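You operate a simulated robot arm through the tools that you are given. There is no shell and no other tool.

You run a simulated robot arm. Do the job below in one go: nothing can be reset, and whatever is moved stays where it is left.

TASK
Top up the washing bowl to its line, then stand both cups in it.
Fine: pour from the blue jug and put the jug back. Set down upright: blue water jug, green cup, yellow cup.
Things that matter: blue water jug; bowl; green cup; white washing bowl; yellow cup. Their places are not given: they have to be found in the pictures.

Only the result counts: the job must be done as asked and must still hold three seconds after the hand-in. Knocking over, shifting, dropping, spilling or breaking anything else fails it.

THE ROBOT
A 7-joint arm with a two-finger parallel gripper, fixed in place. Base frame: the origin is at the foot of the arm, x ahead of it, y to its left, z up. Lengths are in m, angles in rad, forces in N, time in s.
Its first joint turns from -2.897 to 2.897 rad. Payload 4.4 kg.
The tool frame sits at the grasp point between the pads (the TCP): z along the fingers, y along the line on which they close. The tips reach 0.023 m beyond it. The gripper opens to 0.094 m. The fingers are 0.038 m wide and 0.01 m thick; the gripper's body (0.054 by 0.096 m) begins 0.039 m behind the TCP.
Orientation is told as [roll, pitch, yaw] about the base's x, y, z axes, in that order, counted from this pose: with the fingers straight down and closing along the base's y, the tool's x points along the base's -x, its y along +y and its z along -z.

THE INTERFACE
- The arm moves only by the tool servo_tool. Its argument "motion" is a list of rows, each an object (a shift or turn left out is 0, a gripper value left out holds the last) with "travel": the shift along the tool's x, y, z in m, a list of three; "turn": the turn, a rotation vector about the tool's x, y, z in rad, a list of three; "grip": the finger opening in m, from 0 to 0.094. In form: [{"travel": [dx, dy, dz], "turn": [ax, ay, az], "grip": grip}, ...]. A call has 1 to 20 rows; each row shifts and turns the commanded pose from where the row before left it, along the tool's axes as they then stand. Rows are played at 5 a second. More than 0.05 m and 0.15 rad between two rows, or a gripper value outside its range, and nothing of the call is played. Where a pose cannot be reached the arm comes as near as it can. A force on the tool above 40 N (or 10 N above the force at the start of the call, whichever is more), or a blocked arm, ends the call early, and 0.2 s more pass. Each finger travels about 0.072 m/s and halts on what it meets, pressing with about 34 N; the grip force reading is that of the motor and also rises with nothing between the fingers. The clock runs only during rows and for 0.2 s after the last one: add rows that do not move to give the fingers time. The reply holds the time, the measured pose of the TCP, the force on the tool along the base axes, the opening and the grip force, in the units named above and with some noise, with the torque about the TCP (base axes, N m) and any sound that the robot's microphone picked up, and new pictures: "views" is both (left out), scene, wrist or none.
- Cameras (640 x 400 px; columns grow to the right, rows downward): "scene" is fixed at [0.4021, 0.6507, 1.4556]; the picture's right is [-0.58, -0.81, 0.00], its down [-0.81, 0.58, -0.12] and it looks along [0.10, -0.07, -0.99] (base axes); focal length 283 px, centre (320, 200). "wrist" rides on the gripper at [0.086, 0.016, -0.074] in the tool frame; the picture's right is [-0.18, 0.98, 0.00], its down [-0.58, -0.11, -0.81] and it looks along [-0.79, -0.15, 0.59] (tool axes); focal length 243 px, centre (320, 200).
- probe_pixels(camera, pixels): for up to 12 pixels [column, row] of the newest picture of that camera ("zoom" is the newest enlarged one), the place [x, y, z] in the base frame of the surface seen there, good to about 0.002 m. The clock stands still meanwhile.
- inspect(camera, box): a new picture of the part [left, top, right, bottom] of that camera's present view, enlarged. The clock stands still meanwhile.
- sign_off(): hands the job in; it is judged then, once.

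Leave the gripper open and the arm clear of the work at the hand-in unless told otherwise.

The tools are called as name(argument=value, ...) on one line, values as JSON. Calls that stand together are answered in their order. servo_tool: Moves the arm, as the interface text tells. Its arguments: {"type":"object","properties":{"motion":{"type":"array","items":{"type":"object","properties":{"travel":{"type":"array","items":{"type":"number"}},"turn":{"type":"array","items":{"type":"number"}},"grip":{"type":"number"}}}},"views":{"type":"string","enum":["both","scene","wrist","none"]}},"required":["motion"]} The other tools are called the same way: probe_pixels (camera, pixels) gives the place of the surface under pixels of a picture; inspect (camera, box) takes an enlarged picture of a part of a camera's view; sign_off () hands the job in.

At the start:

```text
clock: 0.0
ee_pos: [0.296, 0.58, 1.178]
tcp_rot: [0.0, -0.001, 0.001]
wrist_force: [0.4, -0.5, 0.0]
ft_torque: [0.01, 0.01, -0.02]
gripper_width: 0.0938
grip_force: 0.0
```

scene: 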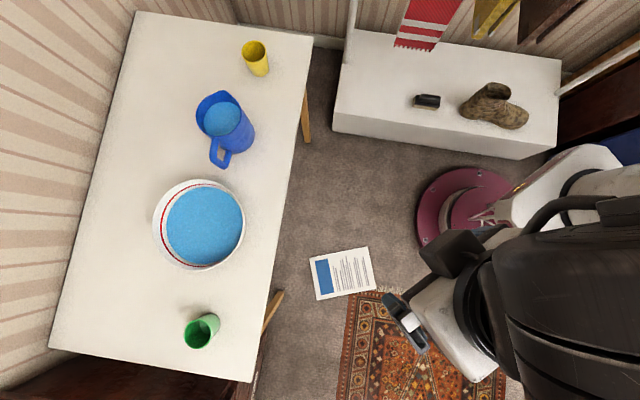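
wrist: 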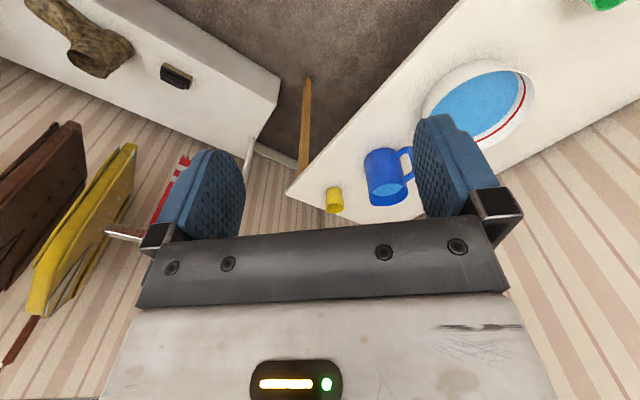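

I see the table on the left with the yellow cup (256,58), blue jug (225,125) with its handle at (220,158), the white bowl (200,225) and green cup (202,331). I'll zoom in and measure these first.

inspect(camera="scene", box=[130, 150, 270, 290])

probe_pixels(camera="scene", pixels=[[200, 225], [158, 225], [243, 225], [200, 182], [200, 268], [255, 50], [262, 72], [222, 118], [220, 164], [198, 334], [212, 322], [280, 150]])

```text
2.86 times, centred on (200, 220) of scene
```

zoom: 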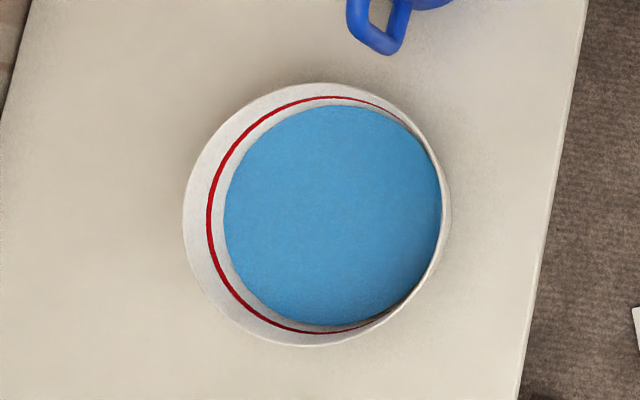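

```text
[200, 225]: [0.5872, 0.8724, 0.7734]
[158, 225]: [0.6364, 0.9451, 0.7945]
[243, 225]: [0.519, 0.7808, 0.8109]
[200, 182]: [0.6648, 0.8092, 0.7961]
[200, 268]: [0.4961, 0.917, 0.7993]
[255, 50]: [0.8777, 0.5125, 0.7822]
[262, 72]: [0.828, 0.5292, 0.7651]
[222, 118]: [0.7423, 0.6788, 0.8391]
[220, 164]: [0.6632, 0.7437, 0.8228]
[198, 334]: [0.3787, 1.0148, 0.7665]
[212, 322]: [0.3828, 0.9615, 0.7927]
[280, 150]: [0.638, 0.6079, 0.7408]
```

Table top is at z≈0.741. Now more detail of bowl rim, red line, jug and cups.

inspect(camera="scene", box=[180, 80, 280, 180])

probe_pixels(camera="scene", pixels=[[430, 215], [340, 275], [470, 215], [500, 240], [400, 170], [163, 222], [173, 222], [196, 184], [200, 264], [244, 215], [242, 240], [153, 222]])

```text
4.00 times, centred on (230, 130) of scene
```

zoom: 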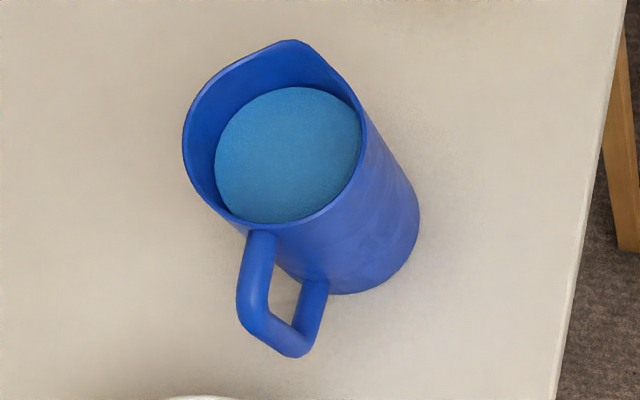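

```text
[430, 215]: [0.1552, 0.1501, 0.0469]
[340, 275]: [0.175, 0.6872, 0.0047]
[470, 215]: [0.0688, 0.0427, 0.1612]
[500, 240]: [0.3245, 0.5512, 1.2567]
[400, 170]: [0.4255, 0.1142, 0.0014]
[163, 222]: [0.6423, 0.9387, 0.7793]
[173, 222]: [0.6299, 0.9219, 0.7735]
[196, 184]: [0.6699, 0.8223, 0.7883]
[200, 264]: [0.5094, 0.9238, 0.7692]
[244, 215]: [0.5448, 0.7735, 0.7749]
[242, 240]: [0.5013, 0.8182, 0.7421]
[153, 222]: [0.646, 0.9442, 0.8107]
```

Now probing the jug in the enlarged picture: rim, spout (290,42), handle parts, body.

probe_pixels(camera="zoom", pixels=[[290, 42], [186, 140], [246, 226], [355, 180], [361, 110], [260, 245], [250, 300], [285, 340], [300, 320], [316, 290], [290, 150], [415, 230]])

inspect(camera="wrist", box=[300, 120, 460, 220])

```text
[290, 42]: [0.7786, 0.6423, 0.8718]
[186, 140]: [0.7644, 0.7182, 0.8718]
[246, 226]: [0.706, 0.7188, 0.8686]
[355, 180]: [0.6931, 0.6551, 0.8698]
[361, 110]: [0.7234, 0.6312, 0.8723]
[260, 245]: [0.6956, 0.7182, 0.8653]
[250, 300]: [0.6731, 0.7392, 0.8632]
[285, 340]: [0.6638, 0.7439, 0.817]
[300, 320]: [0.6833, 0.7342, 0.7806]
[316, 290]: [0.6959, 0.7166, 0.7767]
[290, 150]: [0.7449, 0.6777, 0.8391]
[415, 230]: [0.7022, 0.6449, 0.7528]
```

```text
4.00 times, centred on (380, 170) of wrist
```

zoom: 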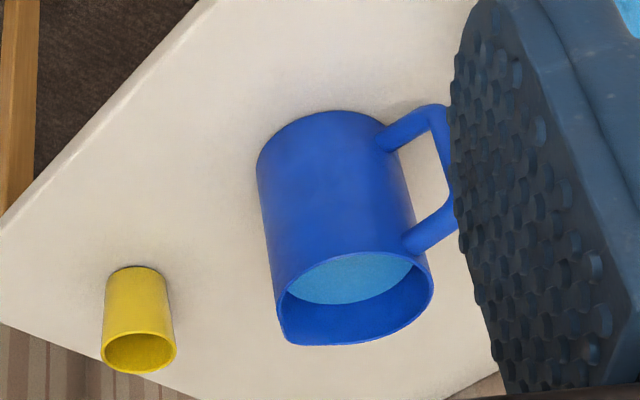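

Jug: rim at z≈0.872, center about (0.733, 0.680), handle pointing to (-0.73, 0.68), spout opposite. Now a close look at the bowl's line.

inspect(camera="scene", box=[150, 205, 182, 225])

```text
16.00 times, centred on (166, 215) of scene
```

zoom: 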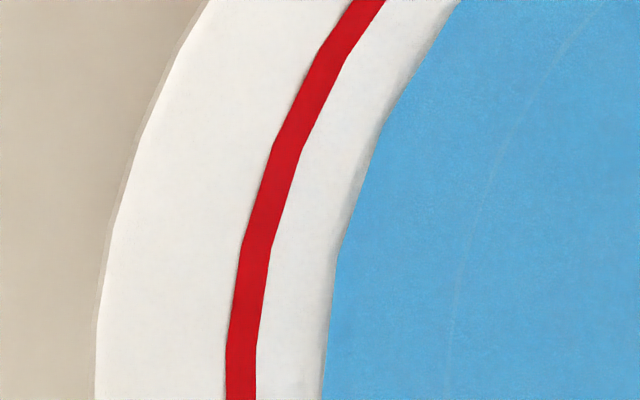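

probe_pixels(camera="zoom", pixels=[[110, 250], [125, 250], [180, 250], [235, 300], [243, 300], [258, 300], [280, 300], [315, 300], [332, 300], [400, 300], [60, 300], [560, 300]])

inspect(camera="scene", box=[225, 205, 257, 225])

```text
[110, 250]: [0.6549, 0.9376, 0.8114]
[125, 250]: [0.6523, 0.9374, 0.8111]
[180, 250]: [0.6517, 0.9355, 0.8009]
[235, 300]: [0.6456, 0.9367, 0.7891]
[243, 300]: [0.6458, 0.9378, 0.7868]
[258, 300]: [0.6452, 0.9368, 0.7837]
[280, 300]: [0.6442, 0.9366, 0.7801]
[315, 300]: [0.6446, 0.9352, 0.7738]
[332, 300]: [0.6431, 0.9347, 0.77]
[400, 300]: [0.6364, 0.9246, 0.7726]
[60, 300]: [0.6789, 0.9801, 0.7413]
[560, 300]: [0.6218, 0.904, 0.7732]
```

```text
16.00 times, centred on (241, 215) of scene
```

zoom: 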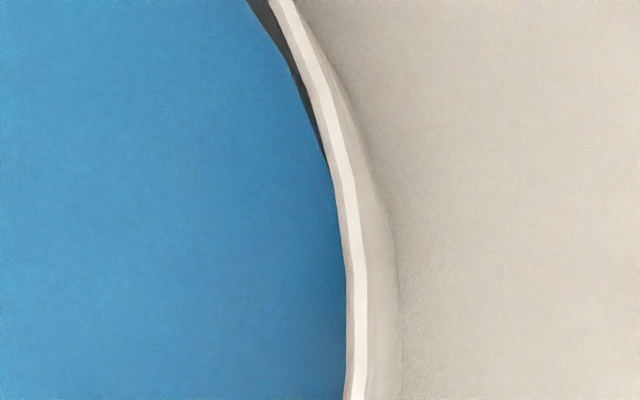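

probe_pixels(camera="zoom", pixels=[[300, 50], [340, 150], [354, 220], [360, 290], [358, 350], [395, 260]])

inspect(camera="scene", box=[170, 300, 234, 360])

```text
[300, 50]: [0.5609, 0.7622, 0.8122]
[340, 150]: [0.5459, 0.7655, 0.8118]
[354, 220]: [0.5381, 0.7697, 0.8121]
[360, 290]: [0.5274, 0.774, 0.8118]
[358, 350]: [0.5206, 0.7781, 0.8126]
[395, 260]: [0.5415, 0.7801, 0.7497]
```

```text
6.67 times, centred on (202, 330) of scene
```

zoom: 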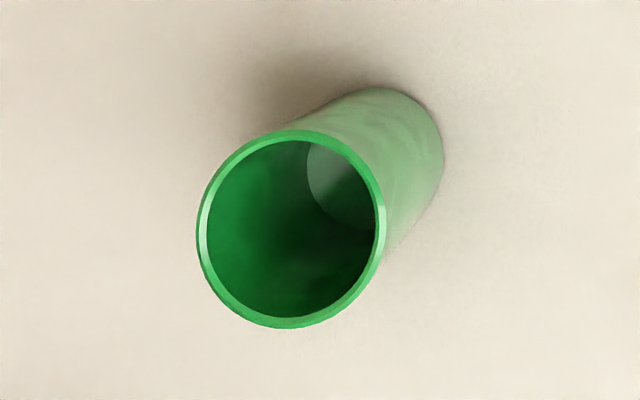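

probe_pixels(camera="zoom", pixels=[[202, 230], [290, 133], [383, 220], [285, 324], [345, 190], [440, 160], [370, 90], [215, 165], [365, 285], [270, 240]])

inspect(camera="scene", box=[224, 28, 288, 88])

```text
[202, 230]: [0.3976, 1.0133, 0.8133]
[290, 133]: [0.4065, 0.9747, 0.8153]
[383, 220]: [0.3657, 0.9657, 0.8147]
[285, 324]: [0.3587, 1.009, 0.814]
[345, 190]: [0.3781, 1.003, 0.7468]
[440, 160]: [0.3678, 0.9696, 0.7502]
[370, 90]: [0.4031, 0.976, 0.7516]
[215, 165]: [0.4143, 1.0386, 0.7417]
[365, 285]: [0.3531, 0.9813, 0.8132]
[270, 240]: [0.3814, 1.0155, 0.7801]
```

```text
6.67 times, centred on (256, 58) of scene
```

zoom: 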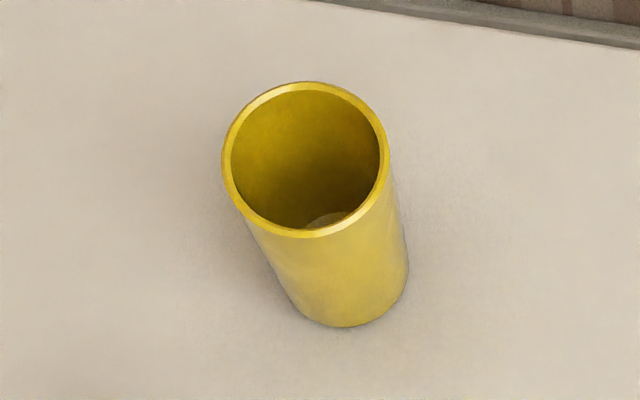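

probe_pixels(camera="zoom", pixels=[[226, 160], [305, 85], [384, 155], [300, 232], [345, 218], [405, 280], [330, 322], [290, 290], [240, 110], [370, 105]])

inspect(camera="scene", box=[190, 140, 240, 172])

```text
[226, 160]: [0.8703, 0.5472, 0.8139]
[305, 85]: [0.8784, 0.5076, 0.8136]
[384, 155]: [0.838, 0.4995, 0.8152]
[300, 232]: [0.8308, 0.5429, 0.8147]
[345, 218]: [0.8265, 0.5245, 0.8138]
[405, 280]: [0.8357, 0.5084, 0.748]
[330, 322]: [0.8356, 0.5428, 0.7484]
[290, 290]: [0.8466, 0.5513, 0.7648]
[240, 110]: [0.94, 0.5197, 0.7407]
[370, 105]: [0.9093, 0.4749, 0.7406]
```

```text
12.50 times, centred on (215, 156) of scene
```

zoom: 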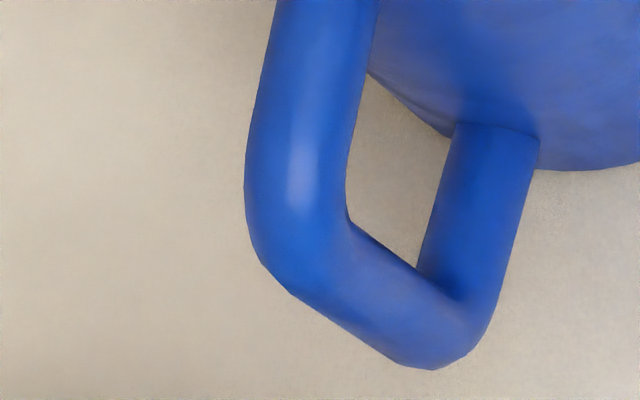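

probe_pixels(camera="zoom", pixels=[[320, 60], [295, 180], [255, 200], [345, 200], [280, 250], [330, 260], [370, 310], [430, 340], [460, 270], [490, 180], [310, 120], [440, 365]])

```text
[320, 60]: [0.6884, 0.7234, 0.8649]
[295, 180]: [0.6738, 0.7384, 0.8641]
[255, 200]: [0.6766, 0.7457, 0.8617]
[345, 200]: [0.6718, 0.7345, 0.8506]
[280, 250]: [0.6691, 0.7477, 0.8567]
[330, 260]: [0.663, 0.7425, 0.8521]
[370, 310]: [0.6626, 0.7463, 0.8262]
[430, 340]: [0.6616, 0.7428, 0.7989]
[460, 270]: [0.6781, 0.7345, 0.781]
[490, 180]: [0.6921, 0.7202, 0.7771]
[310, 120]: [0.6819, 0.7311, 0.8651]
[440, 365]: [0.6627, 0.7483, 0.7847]
```

Layout so far:
- Table top is at 0.741.
- The bowl centre is about (0.586, 0.861) and its rim is at 0.812. The water is at 0.773 and the red line spans 0.783–0.788.
- The green cup is at (0.382, 0.991) and the yellow cup at (0.854, 0.524). Both are about 0.058 wide and 0.073 tall.
- The jug handle's outer bar is at about (0.670, 0.742), with a tube about 15 mm thick.

First I will test the wrist range in free air by turning about the tool axis, so that the tool x side can face outward.

servo_tool(motion=[{"turn": [0, 0, 0.14]}, {"turn": [0, 0, 0.14]}, {"turn": [0, 0, 0.14]}, {"turn": [0, 0, 0.14]}, {"turn": [0, 0, 0.14]}, {"turn": [0, 0, 0.14]}, {"turn": [0, 0, 0.14]}, {"turn": [0, 0, 0.14]}], views="scene")

```text
clock: 1.8
ee_pos: [0.2956, 0.5801, 1.1784]
tcp_rot: [0.002, 0.001, -1.12]
wrist_force: [-0.6, 0.9, -0.1]
ft_torque: [-0.01, -0.01, -0.02]
gripper_width: 0.0939
grip_force: 0.1
```

scene: 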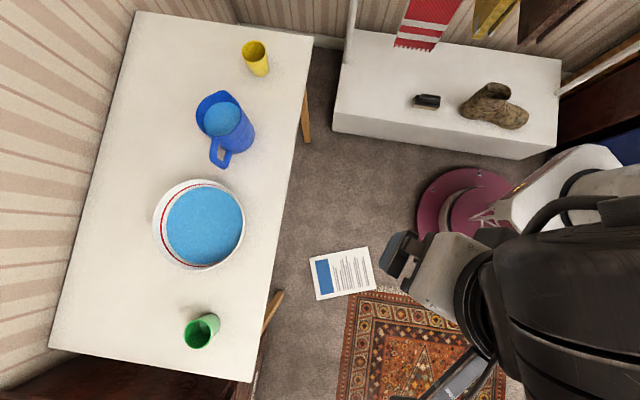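

That worked with no trouble. I continue the same turn by 1.227 rad so that tool x heads to about 45.5°.

servo_tool(motion=[{"turn": [0, 0, 0.1363]}, {"turn": [0, 0, 0.1363]}, {"turn": [0, 0, 0.1363]}, {"turn": [0, 0, 0.1363]}, {"turn": [0, 0, 0.1363]}, {"turn": [0, 0, 0.1363]}, {"turn": [0, 0, 0.1363]}, {"turn": [0, 0, 0.1363]}, {"turn": [0, 0, 0.1363]}], views="scene")

```text
clock: 3.8
ee_pos: [0.2952, 0.5786, 1.1785]
tcp_rot: [0.001, -0.002, -1.869]
wrist_force: [0.0, 0.4, 0.1]
ft_torque: [-0.02, 0.01, -0.01]
gripper_width: 0.0937
grip_force: 0.1
out of reach, approached as far as the arm can: row 6, 7, 8, 9
```

scene: 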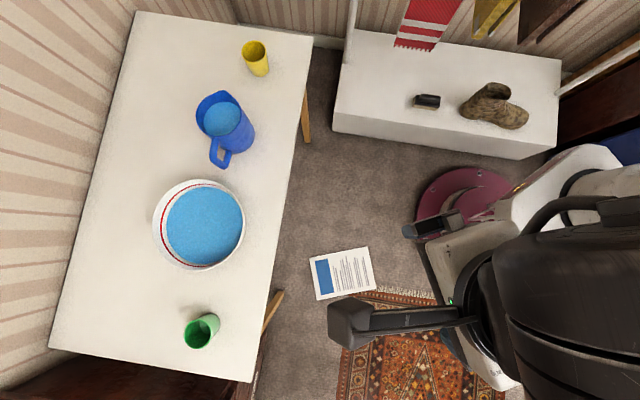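

The turn stopped at yaw -1.869, so having the tool x side face outward is near a wrist limit. I'll use the natural side instead, with tool x facing inward. I turn back so that x faces inward for an approach heading of about 28°, then read the pose.

servo_tool(motion=[{"turn": [0, 0, -0.147]}, {"turn": [0, 0, -0.147]}, {"turn": [0, 0, -0.147]}, {"turn": [0, 0, -0.147]}, {"turn": [0, 0, -0.147]}, {"turn": [0, 0, -0.147]}, {"turn": [0, 0, -0.147]}, {"turn": [0, 0, -0.147]}, {"turn": [0, 0, -0.147]}, {"turn": [0, 0, -0.147]}, {"turn": [0, 0, -0.147]}, {"turn": [0, 0, -0.147]}, {"turn": [0, 0, -0.147]}, {"turn": [0, 0, -0.147]}, {"turn": [0, 0, -0.147]}, {"turn": [0, 0, -0.147]}], views="none")

```text
clock: 7.2
ee_pos: [0.2958, 0.5789, 1.1771]
tcp_rot: [0.0, -0.002, 0.484]
wrist_force: [0.1, 0.3, 0.0]
ft_torque: [0.02, -0.01, -0.03]
gripper_width: 0.0941
grip_force: 0.1
```

The commanded pose stays in step with the measured one. Next I tilt the tool to 40° below horizontal, narrow the fingers to 0.034, and travel to a waiting point about 0.12 m short of the handle's outer bar.

servo_tool(motion=[{"turn": [0, -0.1455, 0], "grip": 0.034}, {"turn": [0, -0.1455, 0]}, {"turn": [0, -0.1455, 0]}, {"turn": [0, -0.1455, 0]}, {"turn": [0, -0.1455, 0]}, {"turn": [0, -0.1455, 0]}, {"travel": [0.00138, -0.0033, 0.0468]}, {"travel": [0.00138, -0.0033, 0.0468]}, {"travel": [0.00138, -0.0033, 0.0468]}, {"travel": [0.00138, -0.0033, 0.0468]}, {"travel": [0.00138, -0.0033, 0.0468]}, {"travel": [0.00138, -0.0033, 0.0468]}, {"travel": [0.00138, -0.0033, 0.0468]}], views="both")

```text
clock: 10.0
ee_pos: [0.5261, 0.6726, 0.9617]
tcp_rot: [0.001, -0.874, 0.482]
wrist_force: [0.3, 0.6, 0.8]
ft_torque: [-0.03, 0.02, 0.01]
gripper_width: 0.0342
grip_force: 0.0
```

scene: 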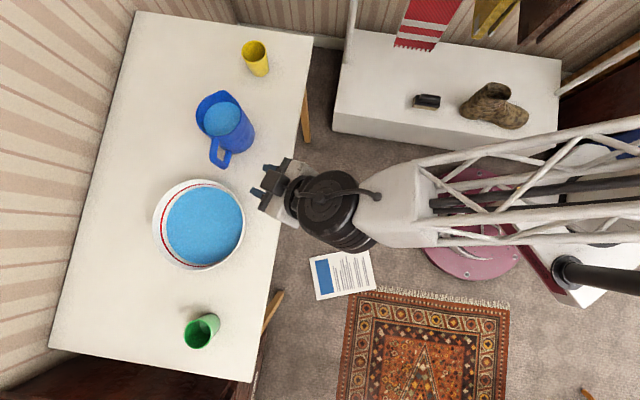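
wrist: 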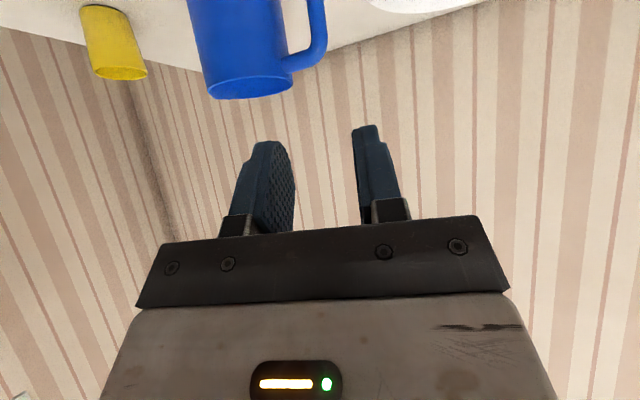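

The fingers are narrowed and the jug is ahead in the wrist picture. Before closing in I re-measure the handle's outer bar precisely.

inspect(camera="scene", box=[202, 145, 234, 170])

```text
16.00 times, centred on (218, 158) of scene
```

zoom: 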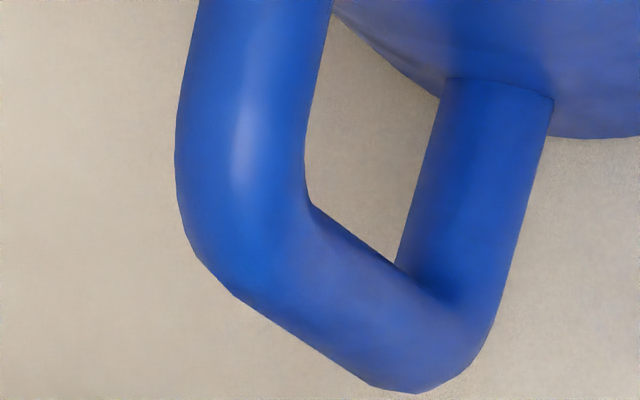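

probe_pixels(camera="zoom", pixels=[[272, 308], [285, 295], [300, 275], [320, 250], [335, 228], [320, 340], [340, 310], [360, 280], [375, 258], [240, 290], [310, 215], [215, 240]])

```text
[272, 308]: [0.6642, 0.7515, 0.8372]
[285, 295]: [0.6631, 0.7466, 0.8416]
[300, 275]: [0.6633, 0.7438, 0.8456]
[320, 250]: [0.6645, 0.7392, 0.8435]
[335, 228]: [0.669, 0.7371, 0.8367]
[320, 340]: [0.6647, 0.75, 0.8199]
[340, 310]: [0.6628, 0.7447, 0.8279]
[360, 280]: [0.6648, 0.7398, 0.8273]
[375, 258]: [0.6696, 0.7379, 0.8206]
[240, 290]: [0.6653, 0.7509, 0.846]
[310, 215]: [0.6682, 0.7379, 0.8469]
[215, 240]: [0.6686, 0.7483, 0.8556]
```

The outer bar's centre is about (0.6708, 0.7455) with radius about 8 mm. It lies almost straight ahead along the tool axis, 0.215 m away. I advance 0.135 m with small sideways corrections and look again.

servo_tool(motion=[{"travel": [0.0016, -0.0008, 0.045]}, {"travel": [0.0016, -0.0008, 0.045]}, {"travel": [0.0015, -0.0008, 0.045]}, {}], views="both")

inspect(camera="scene", box=[190, 120, 286, 190])

```text
clock: 11.0
ee_pos: [0.6137, 0.7183, 0.8712]
tcp_rot: [0.003, -0.876, 0.48]
wrist_force: [0.0, 0.1, 0.9]
ft_torque: [0.0, -0.02, 0.0]
gripper_width: 0.034
grip_force: 0.1
```

scene: 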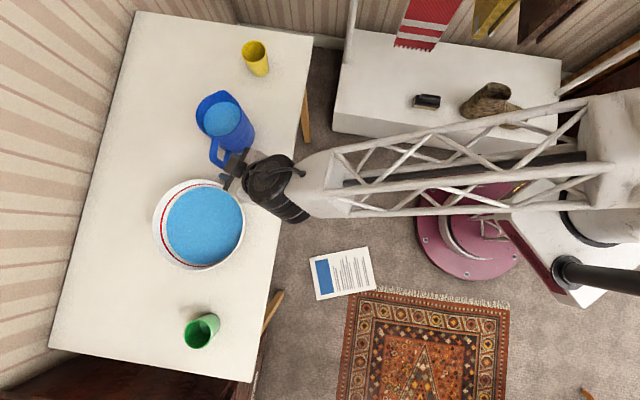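
wrist: 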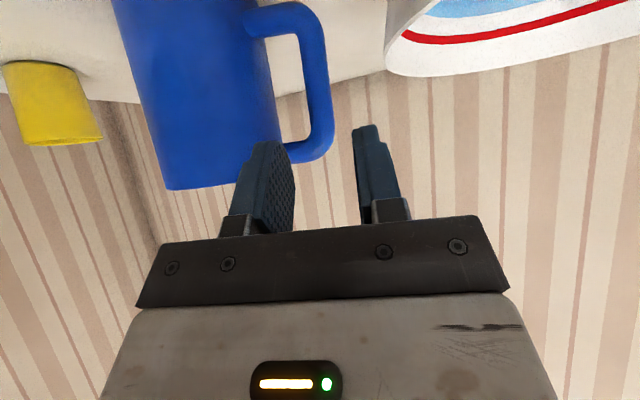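

```text
5.71 times, centred on (238, 155) of scene
```

zoom: 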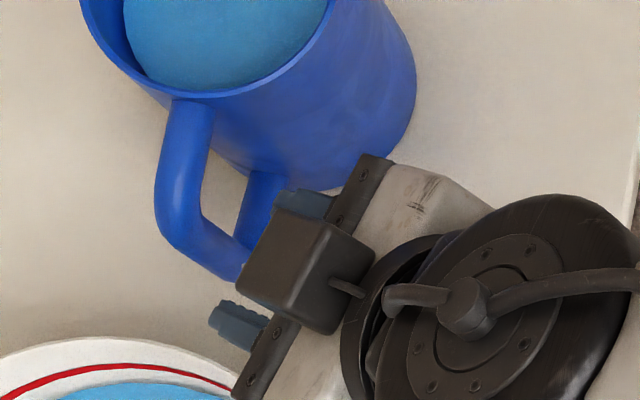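

There's a black box on top of the hand near the jug; I measure it and the finger tips to make sure nothing touches the jug.

probe_pixels(camera="zoom", pixels=[[310, 275], [300, 230], [325, 310], [255, 260], [350, 250], [290, 305], [300, 203], [240, 325], [375, 175], [215, 310], [350, 285], [370, 250]])

```text
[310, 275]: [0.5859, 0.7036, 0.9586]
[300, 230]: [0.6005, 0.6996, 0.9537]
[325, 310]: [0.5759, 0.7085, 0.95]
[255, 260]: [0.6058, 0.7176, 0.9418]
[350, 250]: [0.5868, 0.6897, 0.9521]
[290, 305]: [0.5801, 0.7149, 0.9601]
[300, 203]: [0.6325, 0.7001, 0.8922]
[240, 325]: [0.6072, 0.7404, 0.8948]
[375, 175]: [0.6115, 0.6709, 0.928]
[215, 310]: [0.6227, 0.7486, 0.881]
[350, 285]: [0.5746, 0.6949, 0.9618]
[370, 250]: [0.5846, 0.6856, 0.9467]
```

The box sits above the palm and clears both the handle and the jug. I advance the remaining 0.08 m slowly so that the right finger goes into the handle's hole and the left finger stays outside the bar.

servo_tool(motion=[{"travel": [-0.0015, -0.0012, 0.01]}, {"travel": [-0.0014, -0.0012, 0.01]}, {"travel": [0, 0, 0.015]}, {"travel": [0, 0, 0.015]}, {"travel": [0, 0, 0.015]}, {"travel": [0, 0, 0.015]}, {}], views="both")

inspect(camera="scene", box=[180, 110, 276, 180])

inspect(camera="wrist", box=[160, 0, 480, 200])

```text
clock: 12.6
ee_pos: [0.6706, 0.7442, 0.8204]
tcp_rot: [0.0, -0.876, 0.483]
wrist_force: [0.0, 1.0, 0.9]
ft_torque: [0.0, 0.02, 0.01]
gripper_width: 0.0339
grip_force: 0.1
```

scene: 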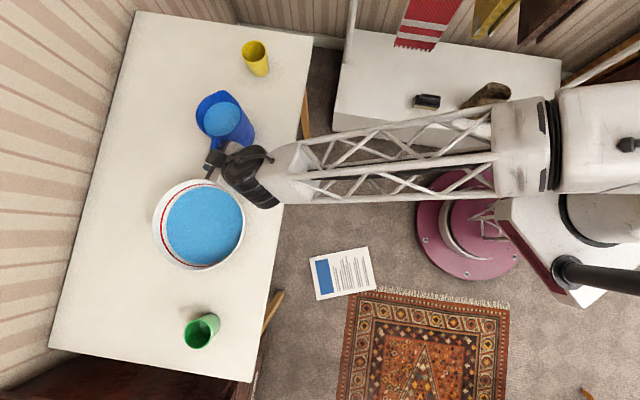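
wrist: 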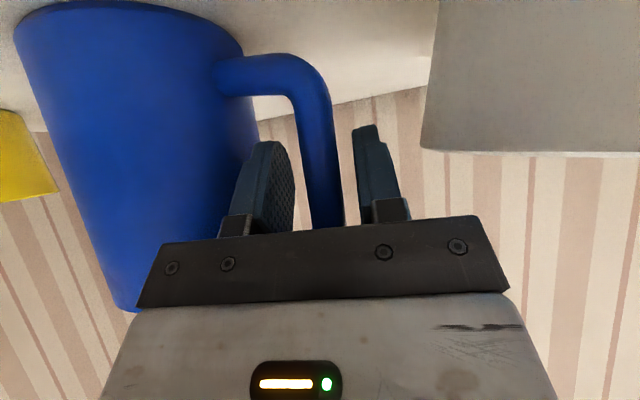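

```text
5.71 times, centred on (228, 145) of scene
```

zoom: 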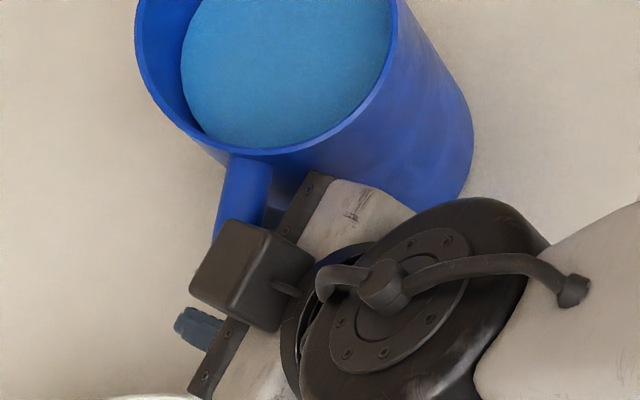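

```text
2.00 times, centred on (320, 100) of wrist
```

zoom: 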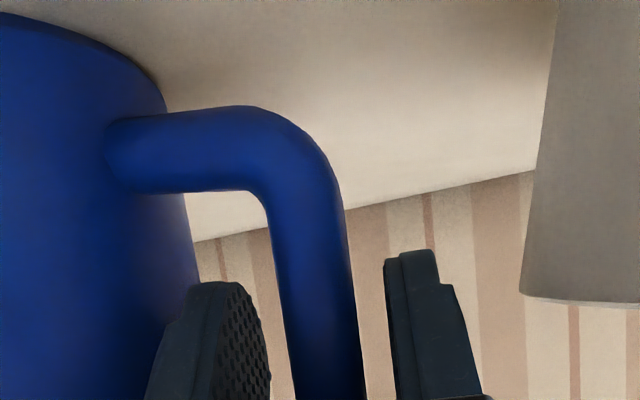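

The outer bar passes cleanly between the two fingers and no force is read. I close the gripper on it.

servo_tool(motion=[{"grip": 0.02}, {"grip": 0.012}, {"grip": 0.0}, {"grip": 0.0}, {"grip": 0.0}], views="both")

inspect(camera="wrist", box=[160, 0, 480, 200])

```text
clock: 13.8
ee_pos: [0.671, 0.7449, 0.8201]
tcp_rot: [-0.001, -0.874, 0.482]
wrist_force: [-0.5, -0.3, -6.3]
ft_torque: [0.4, 0.4, 0.01]
gripper_width: 0.0188
grip_force: 34.3
```

scene: 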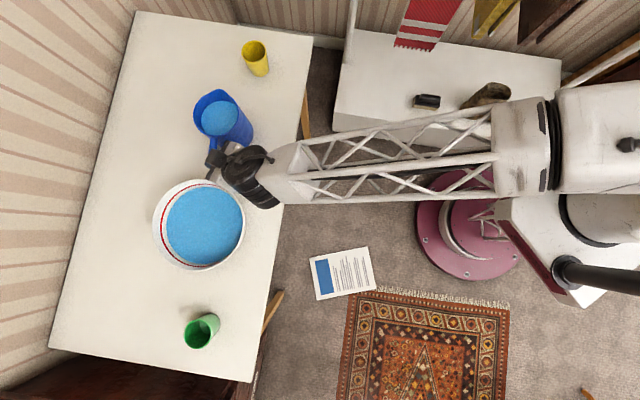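
wrist: 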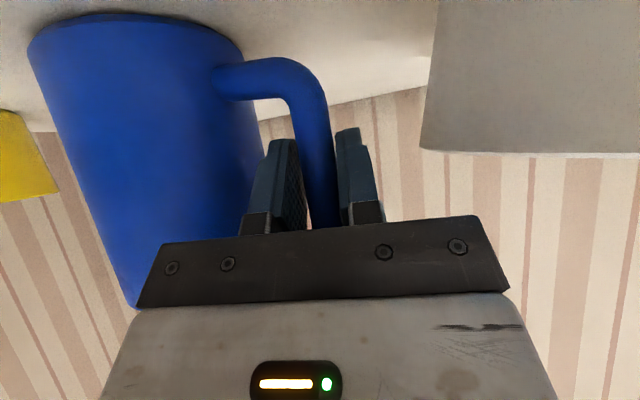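

```text
2.00 times, centred on (320, 100) of wrist
```

zoom: 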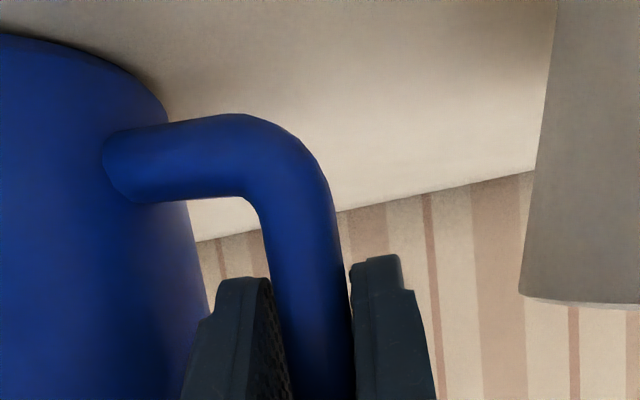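

The grip holds at 0.0188 m and 34 N, but the tool carries −6.3 N, so the jug may have shifted slightly. I check the jug's rim and attitude.

inspect(camera="scene", box=[180, 80, 276, 150])

```text
5.71 times, centred on (228, 115) of scene
```

zoom: 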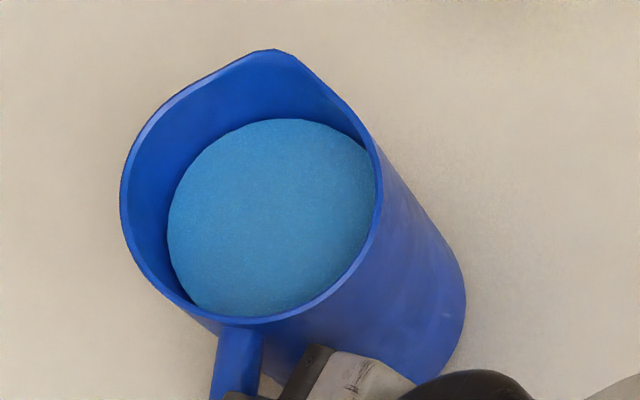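

probe_pixels(camera="zoom", pixels=[[275, 52], [126, 210], [215, 318], [340, 285], [378, 190], [330, 88], [265, 220], [200, 260], [350, 160], [160, 110], [462, 300], [440, 240]])

```text
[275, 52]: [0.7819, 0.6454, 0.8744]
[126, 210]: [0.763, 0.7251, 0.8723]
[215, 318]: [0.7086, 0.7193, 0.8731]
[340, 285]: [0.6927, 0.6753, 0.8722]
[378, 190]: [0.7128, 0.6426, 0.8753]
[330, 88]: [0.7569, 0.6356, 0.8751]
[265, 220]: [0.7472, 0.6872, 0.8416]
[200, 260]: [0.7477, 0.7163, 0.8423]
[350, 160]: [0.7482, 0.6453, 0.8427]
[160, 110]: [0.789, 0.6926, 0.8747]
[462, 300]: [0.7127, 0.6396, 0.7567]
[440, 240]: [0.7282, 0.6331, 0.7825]
```

The jug now hangs level in the grip, about 2–3 mm off the table. It weighs about 6.3 N, and the torque matches its full weight. I lift it straight up gently by 0.14 m.

servo_tool(motion=[{"travel": [-0.0038, 0, -0.0032]}, {"travel": [-0.0077, 0, -0.0064]}, {"travel": [-0.0077, 0, -0.0064]}, {"travel": [-0.0115, 0, -0.0096]}, {"travel": [-0.0115, 0, -0.0096]}, {"travel": [-0.0115, 0, -0.0096]}, {"travel": [-0.0115, 0, -0.0096]}, {"travel": [-0.0115, 0, -0.0096]}, {"travel": [-0.0115, 0, -0.0096]}, {"travel": [-0.0077, 0, -0.0064]}, {"travel": [-0.0077, 0, -0.0064]}, {"travel": [-0.0038, 0, -0.0032]}, {}], views="both")

inspect(camera="scene", box=[160, 70, 288, 150])

```text
clock: 16.6
ee_pos: [0.6704, 0.7427, 0.9604]
tcp_rot: [-0.001, -0.873, 0.482]
wrist_force: [-0.5, -0.2, -7.9]
ft_torque: [0.39, 0.41, 0.0]
gripper_width: 0.019
grip_force: 33.8
```

scene: 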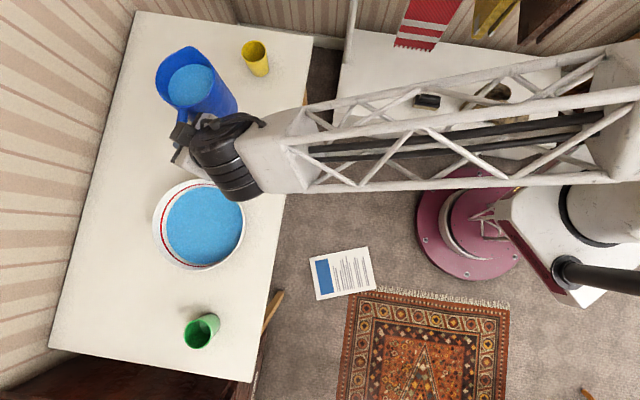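
wrist: 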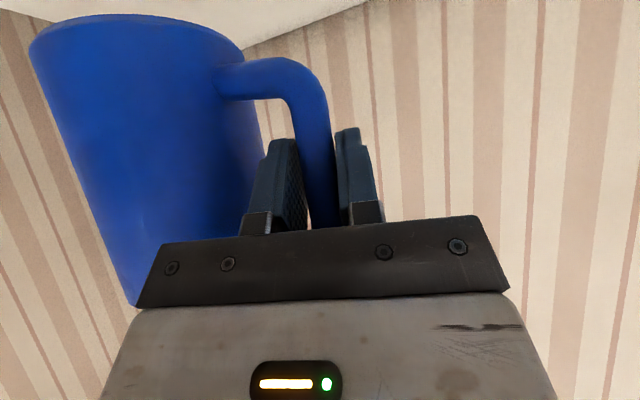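

```text
5.00 times, centred on (224, 110) of scene
```

zoom: 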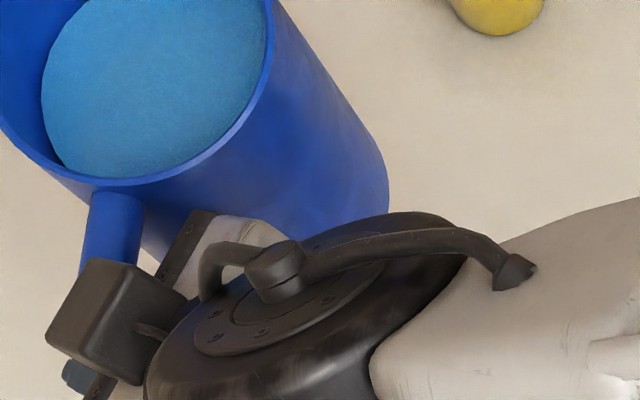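

The jug is lifted and held steady. I yaw it by 20° about the vertical and carry it level over to the left of the bowl. The target is about (0.452, 0.928, 0.98), which puts the spout over the bowl.

servo_tool(motion=[{"turn": [-0.0335, 0, -0.028]}, {"turn": [-0.0335, 0, -0.028]}, {"turn": [-0.0335, 0, -0.028]}, {"turn": [-0.0335, 0, -0.028]}, {"turn": [-0.0335, 0, -0.028]}, {"turn": [-0.0335, 0, -0.028]}, {"turn": [-0.0335, 0, -0.028]}, {"turn": [-0.0335, 0, -0.028]}, {"travel": [-0.0007, 0.012, -0.0017]}, {"travel": [-0.0007, 0.024, -0.0017]}, {"travel": [-0.0007, 0.026, -0.0017]}, {"travel": [-0.0007, 0.026, -0.0017]}, {"travel": [-0.0007, 0.026, -0.0017]}, {"travel": [-0.0007, 0.026, -0.0017]}, {"travel": [-0.0007, 0.026, -0.0017]}, {"travel": [-0.0007, 0.026, -0.0017]}, {"travel": [-0.0007, 0.026, -0.0017]}, {"travel": [-0.0007, 0.026, -0.0017]}, {"travel": [-0.0007, 0.026, -0.0017]}, {"travel": [-0.0007, 0.0162, -0.0017]}], views="both")

```text
clock: 20.8
ee_pos: [0.4528, 0.9293, 0.9804]
tcp_rot: [0.001, -0.875, 0.831]
wrist_force: [-0.1, 0.2, -7.8]
ft_torque: [0.19, 0.51, 0.0]
gripper_width: 0.0185
grip_force: 34.2
```

scene: 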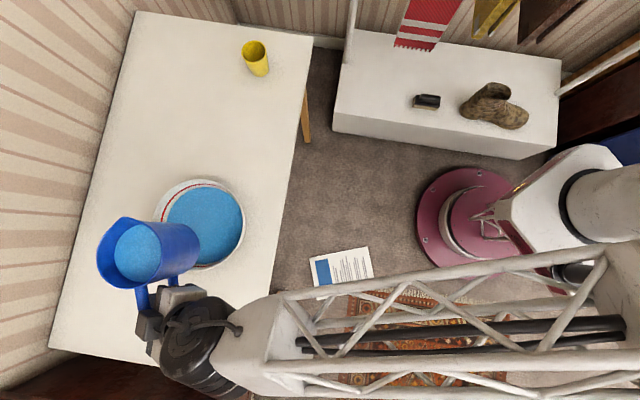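
wrist: 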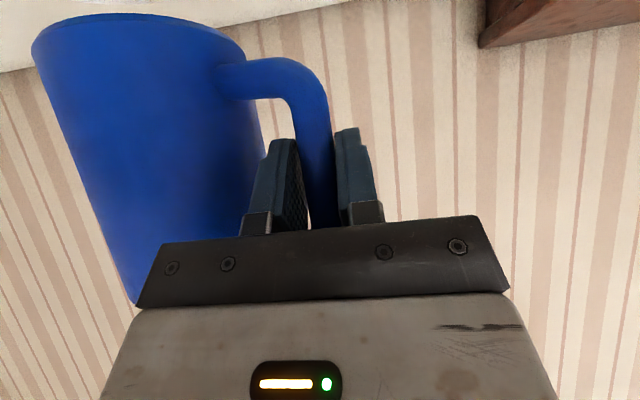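

The jug is over its pouring spot and the bowl stays visible. I verify the spout's position relative to the bowl.

inspect(camera="scene", box=[80, 170, 260, 300])

```text
3.08 times, centred on (170, 235) of scene
```

zoom: 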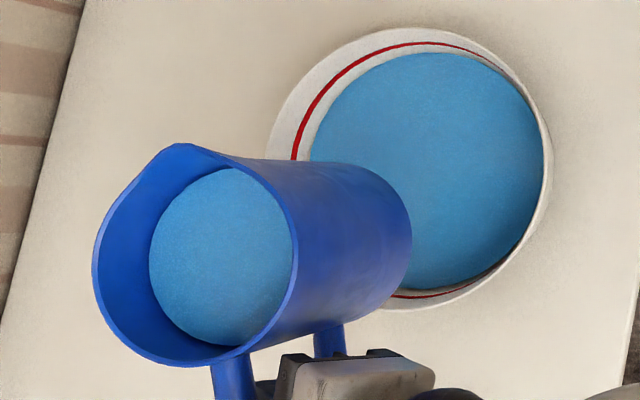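

probe_pixels(camera="zoom", pixels=[[177, 146], [95, 265], [165, 358], [235, 354], [294, 270], [275, 195], [235, 162], [220, 250], [120, 190], [410, 240], [450, 150], [385, 190]])

```text
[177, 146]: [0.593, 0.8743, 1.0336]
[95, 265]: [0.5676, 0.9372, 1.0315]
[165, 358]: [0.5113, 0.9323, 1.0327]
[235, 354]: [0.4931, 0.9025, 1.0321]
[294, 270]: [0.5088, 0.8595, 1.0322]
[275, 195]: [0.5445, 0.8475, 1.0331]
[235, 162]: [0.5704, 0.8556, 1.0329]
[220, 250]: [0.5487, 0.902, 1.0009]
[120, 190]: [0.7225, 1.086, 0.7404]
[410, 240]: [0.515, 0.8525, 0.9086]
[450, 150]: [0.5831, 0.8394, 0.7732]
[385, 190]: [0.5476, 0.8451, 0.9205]
```

The spout is at (0.593, 0.874), right above the bowl's centre area, and it points along heading −22°. I raise 12 mm for clearance and tilt to 30°. That should be just short of flow, so I can check the motion first.

servo_tool(motion=[{"travel": [-0.0092, 0, -0.0077]}, {"turn": [-0.0524, 0.0312, 0.0627]}, {"turn": [-0.0524, 0.0312, 0.0627]}, {"turn": [-0.0524, 0.0312, 0.0627]}, {"turn": [-0.0524, 0.0312, 0.0627]}, {"turn": [-0.0524, 0.0312, 0.0627]}, {"turn": [-0.0524, 0.0312, 0.0627]}, {}], views="both")

inspect(camera="scene", box=[80, 170, 260, 300])

```text
clock: 22.6
ee_pos: [0.4533, 0.9305, 0.9928]
tcp_rot: [0.596, -0.581, 0.424]
wrist_force: [-1.3, -0.5, -7.6]
ft_torque: [0.12, 0.37, -0.03]
gripper_width: 0.0183
grip_force: 33.7
```

scene: 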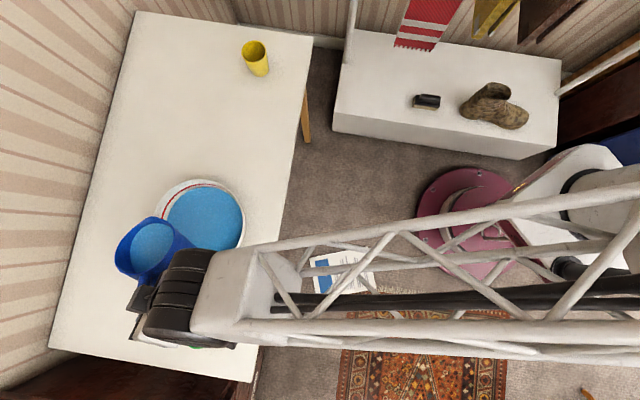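
wrist: 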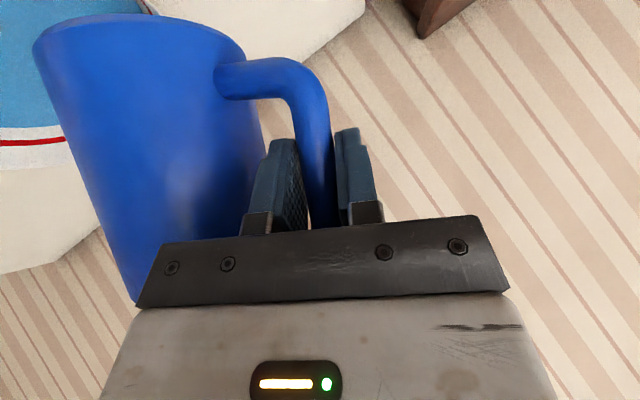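

```text
3.08 times, centred on (170, 235) of scene
```

zoom: 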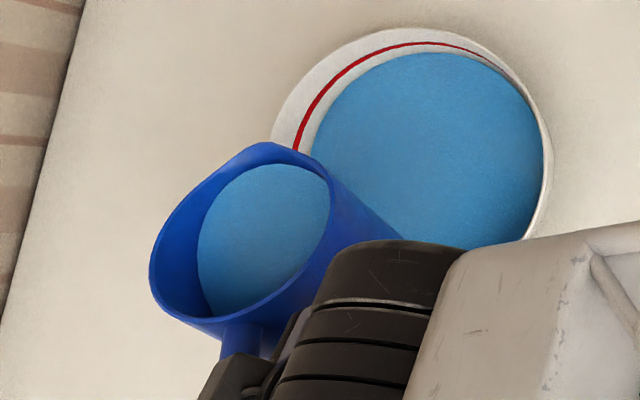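

The tilt goes as planned and the jug's water stays level below the lip. I go on in small steps to about 39° and watch for flow.

servo_tool(motion=[{"turn": [-0.024, 0.0143, 0.0287]}, {"turn": [-0.024, 0.0143, 0.0287]}, {"turn": [-0.024, 0.0143, 0.0287]}, {"turn": [-0.024, 0.0143, 0.0287]}, {}, {}], views="scene")

inspect(camera="scene", box=[110, 170, 260, 270])

```text
clock: 24.0
ee_pos: [0.452, 0.93, 0.9929]
tcp_rot: [0.722, -0.468, 0.361]
wrist_force: [-0.6, 0.0, -8.3]
ft_torque: [0.14, 0.28, 0.02]
gripper_width: 0.0181
grip_force: 33.8
```

scene: 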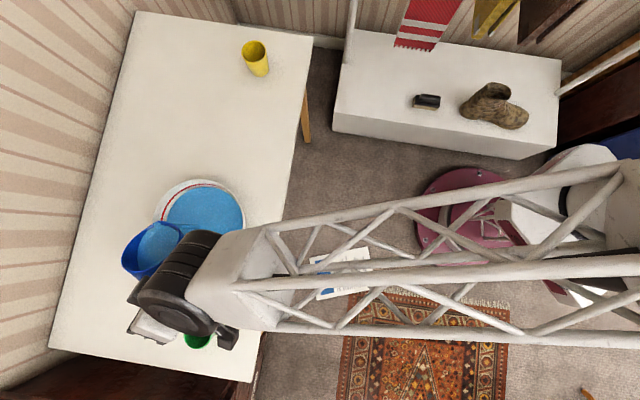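

```text
4.00 times, centred on (185, 220) of scene
```

zoom: 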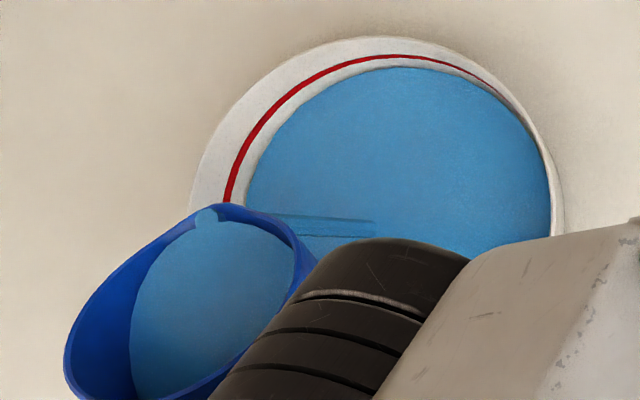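

A thin stream now runs from the lip into the bowl. I hold to let it run and measure the bowl's water height.

servo_tool(motion=[{}, {}, {}, {}, {}], views="none")

inspect(camera="scene", box=[110, 170, 260, 270])

probe_pixels(camera="scene", pixels=[[200, 205], [215, 200], [225, 215], [190, 210], [210, 220], [195, 198]])

```text
clock: 25.2
ee_pos: [0.4528, 0.9301, 0.9936]
tcp_rot: [0.723, -0.468, 0.361]
wrist_force: [0.2, -0.3, -7.7]
ft_torque: [0.05, 0.29, 0.02]
gripper_width: 0.018
grip_force: 33.5
```

```text
4.00 times, centred on (185, 220) of scene
```

zoom: 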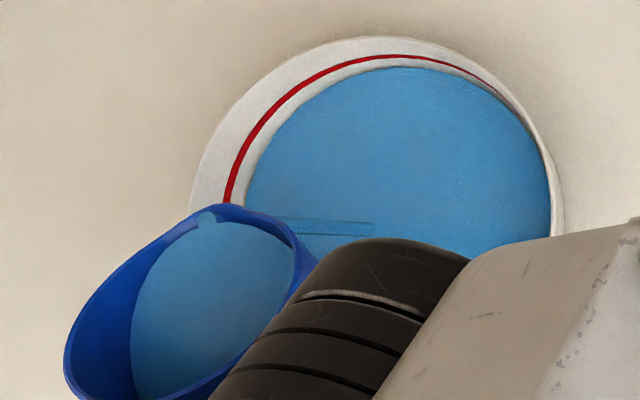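

```text
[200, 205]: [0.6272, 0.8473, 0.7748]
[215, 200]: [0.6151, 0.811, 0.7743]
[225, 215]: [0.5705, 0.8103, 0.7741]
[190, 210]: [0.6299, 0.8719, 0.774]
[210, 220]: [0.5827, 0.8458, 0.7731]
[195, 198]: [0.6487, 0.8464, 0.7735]
```

The level has risen to only about 0.774. I tilt a little more (to about 46°), keep it flowing, and measure again.

servo_tool(motion=[{"turn": [-0.018, 0.0107, 0.0215]}, {"turn": [-0.018, 0.0107, 0.0215]}, {"turn": [-0.018, 0.0107, 0.0215]}, {"turn": [-0.018, 0.0107, 0.0215]}, {}, {}, {}, {}], views="none")

inspect(camera="scene", box=[110, 170, 260, 270])

probe_pixels(camera="scene", pixels=[[200, 205], [215, 200], [225, 215], [195, 203], [212, 216], [195, 198], [205, 195], [220, 205]])

```text
clock: 27.0
ee_pos: [0.4525, 0.93, 0.9919]
tcp_rot: [0.81, -0.376, 0.324]
wrist_force: [-0.5, -0.9, -6.4]
ft_torque: [0.11, 0.18, 0.04]
gripper_width: 0.0183
grip_force: 34.1
```

```text
4.00 times, centred on (185, 220) of scene
```

zoom: 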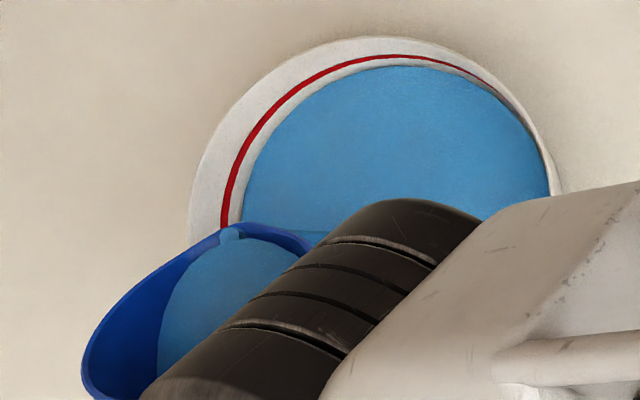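

```text
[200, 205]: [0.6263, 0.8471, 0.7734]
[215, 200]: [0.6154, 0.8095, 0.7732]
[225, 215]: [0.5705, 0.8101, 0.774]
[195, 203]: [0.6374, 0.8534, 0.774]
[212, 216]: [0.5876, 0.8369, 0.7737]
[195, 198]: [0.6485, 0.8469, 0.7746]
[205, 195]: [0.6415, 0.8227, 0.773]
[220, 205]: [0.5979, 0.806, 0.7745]
```

servo_tool(motion=[{}, {}, {}, {}, {}, {}, {}, {}, {}, {}], views="wrist")

inspect(camera="scene", box=[150, 175, 214, 215])

probe_pixels(camera="scene", pixels=[[200, 205], [215, 200], [225, 215], [195, 203], [212, 216], [195, 198], [205, 195], [220, 205]])

```text
clock: 29.2
ee_pos: [0.453, 0.9305, 0.992]
tcp_rot: [0.81, -0.375, 0.325]
wrist_force: [-0.5, -0.5, -6.5]
ft_torque: [0.09, 0.26, 0.0]
gripper_width: 0.0176
grip_force: 33.7
```

wrist: 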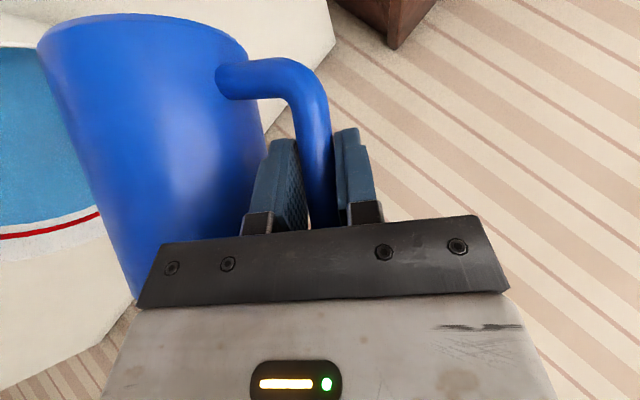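

```text
10.00 times, centred on (182, 195) of scene
```

zoom: 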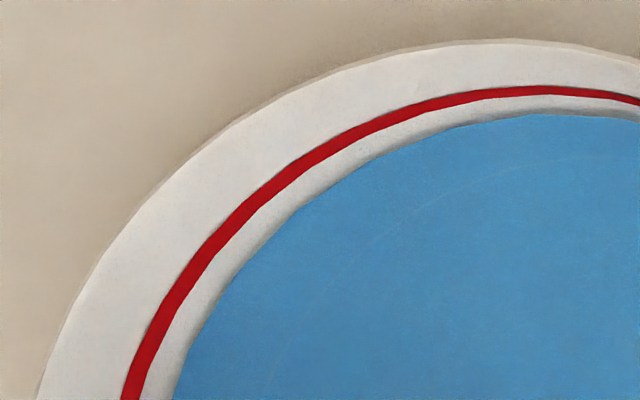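

```text
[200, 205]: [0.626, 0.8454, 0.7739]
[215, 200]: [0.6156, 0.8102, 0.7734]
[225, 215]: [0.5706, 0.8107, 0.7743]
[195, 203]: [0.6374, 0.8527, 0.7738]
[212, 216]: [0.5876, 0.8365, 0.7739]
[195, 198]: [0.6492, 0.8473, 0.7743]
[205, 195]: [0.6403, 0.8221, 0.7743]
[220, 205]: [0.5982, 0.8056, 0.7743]
```

The gap between the line and the water edge has shrunk from about 4.2 to 3.1 px, so it is filling slowly. I keep holding this tilt for 3 s and compare.

servo_tool(motion=[{}, {}, {}, {}, {}, {}, {}, {}, {}, {}, {}, {}, {}, {}, {}], views="none")

inspect(camera="scene", box=[150, 175, 214, 215])

inspect(camera="scene", box=[110, 170, 260, 270])

```text
clock: 32.4
ee_pos: [0.4529, 0.9305, 0.9919]
tcp_rot: [0.811, -0.375, 0.323]
wrist_force: [0.1, -0.3, -7.5]
ft_torque: [0.05, 0.19, -0.05]
gripper_width: 0.0176
grip_force: 34.1
```

```text
10.00 times, centred on (182, 195) of scene
```

zoom: 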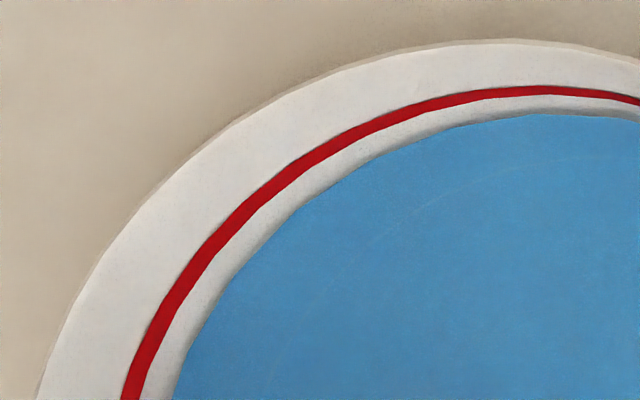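

```text
4.00 times, centred on (185, 220) of scene
```

zoom: 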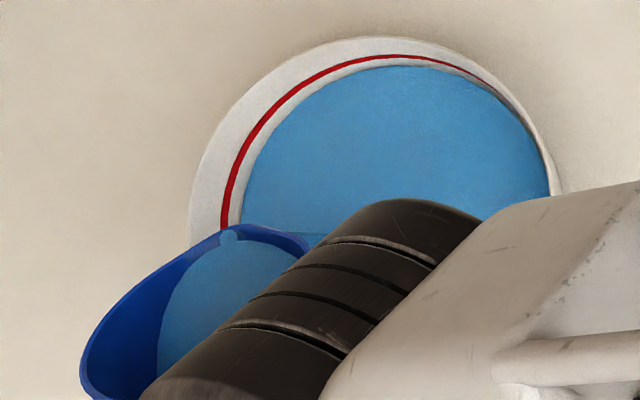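

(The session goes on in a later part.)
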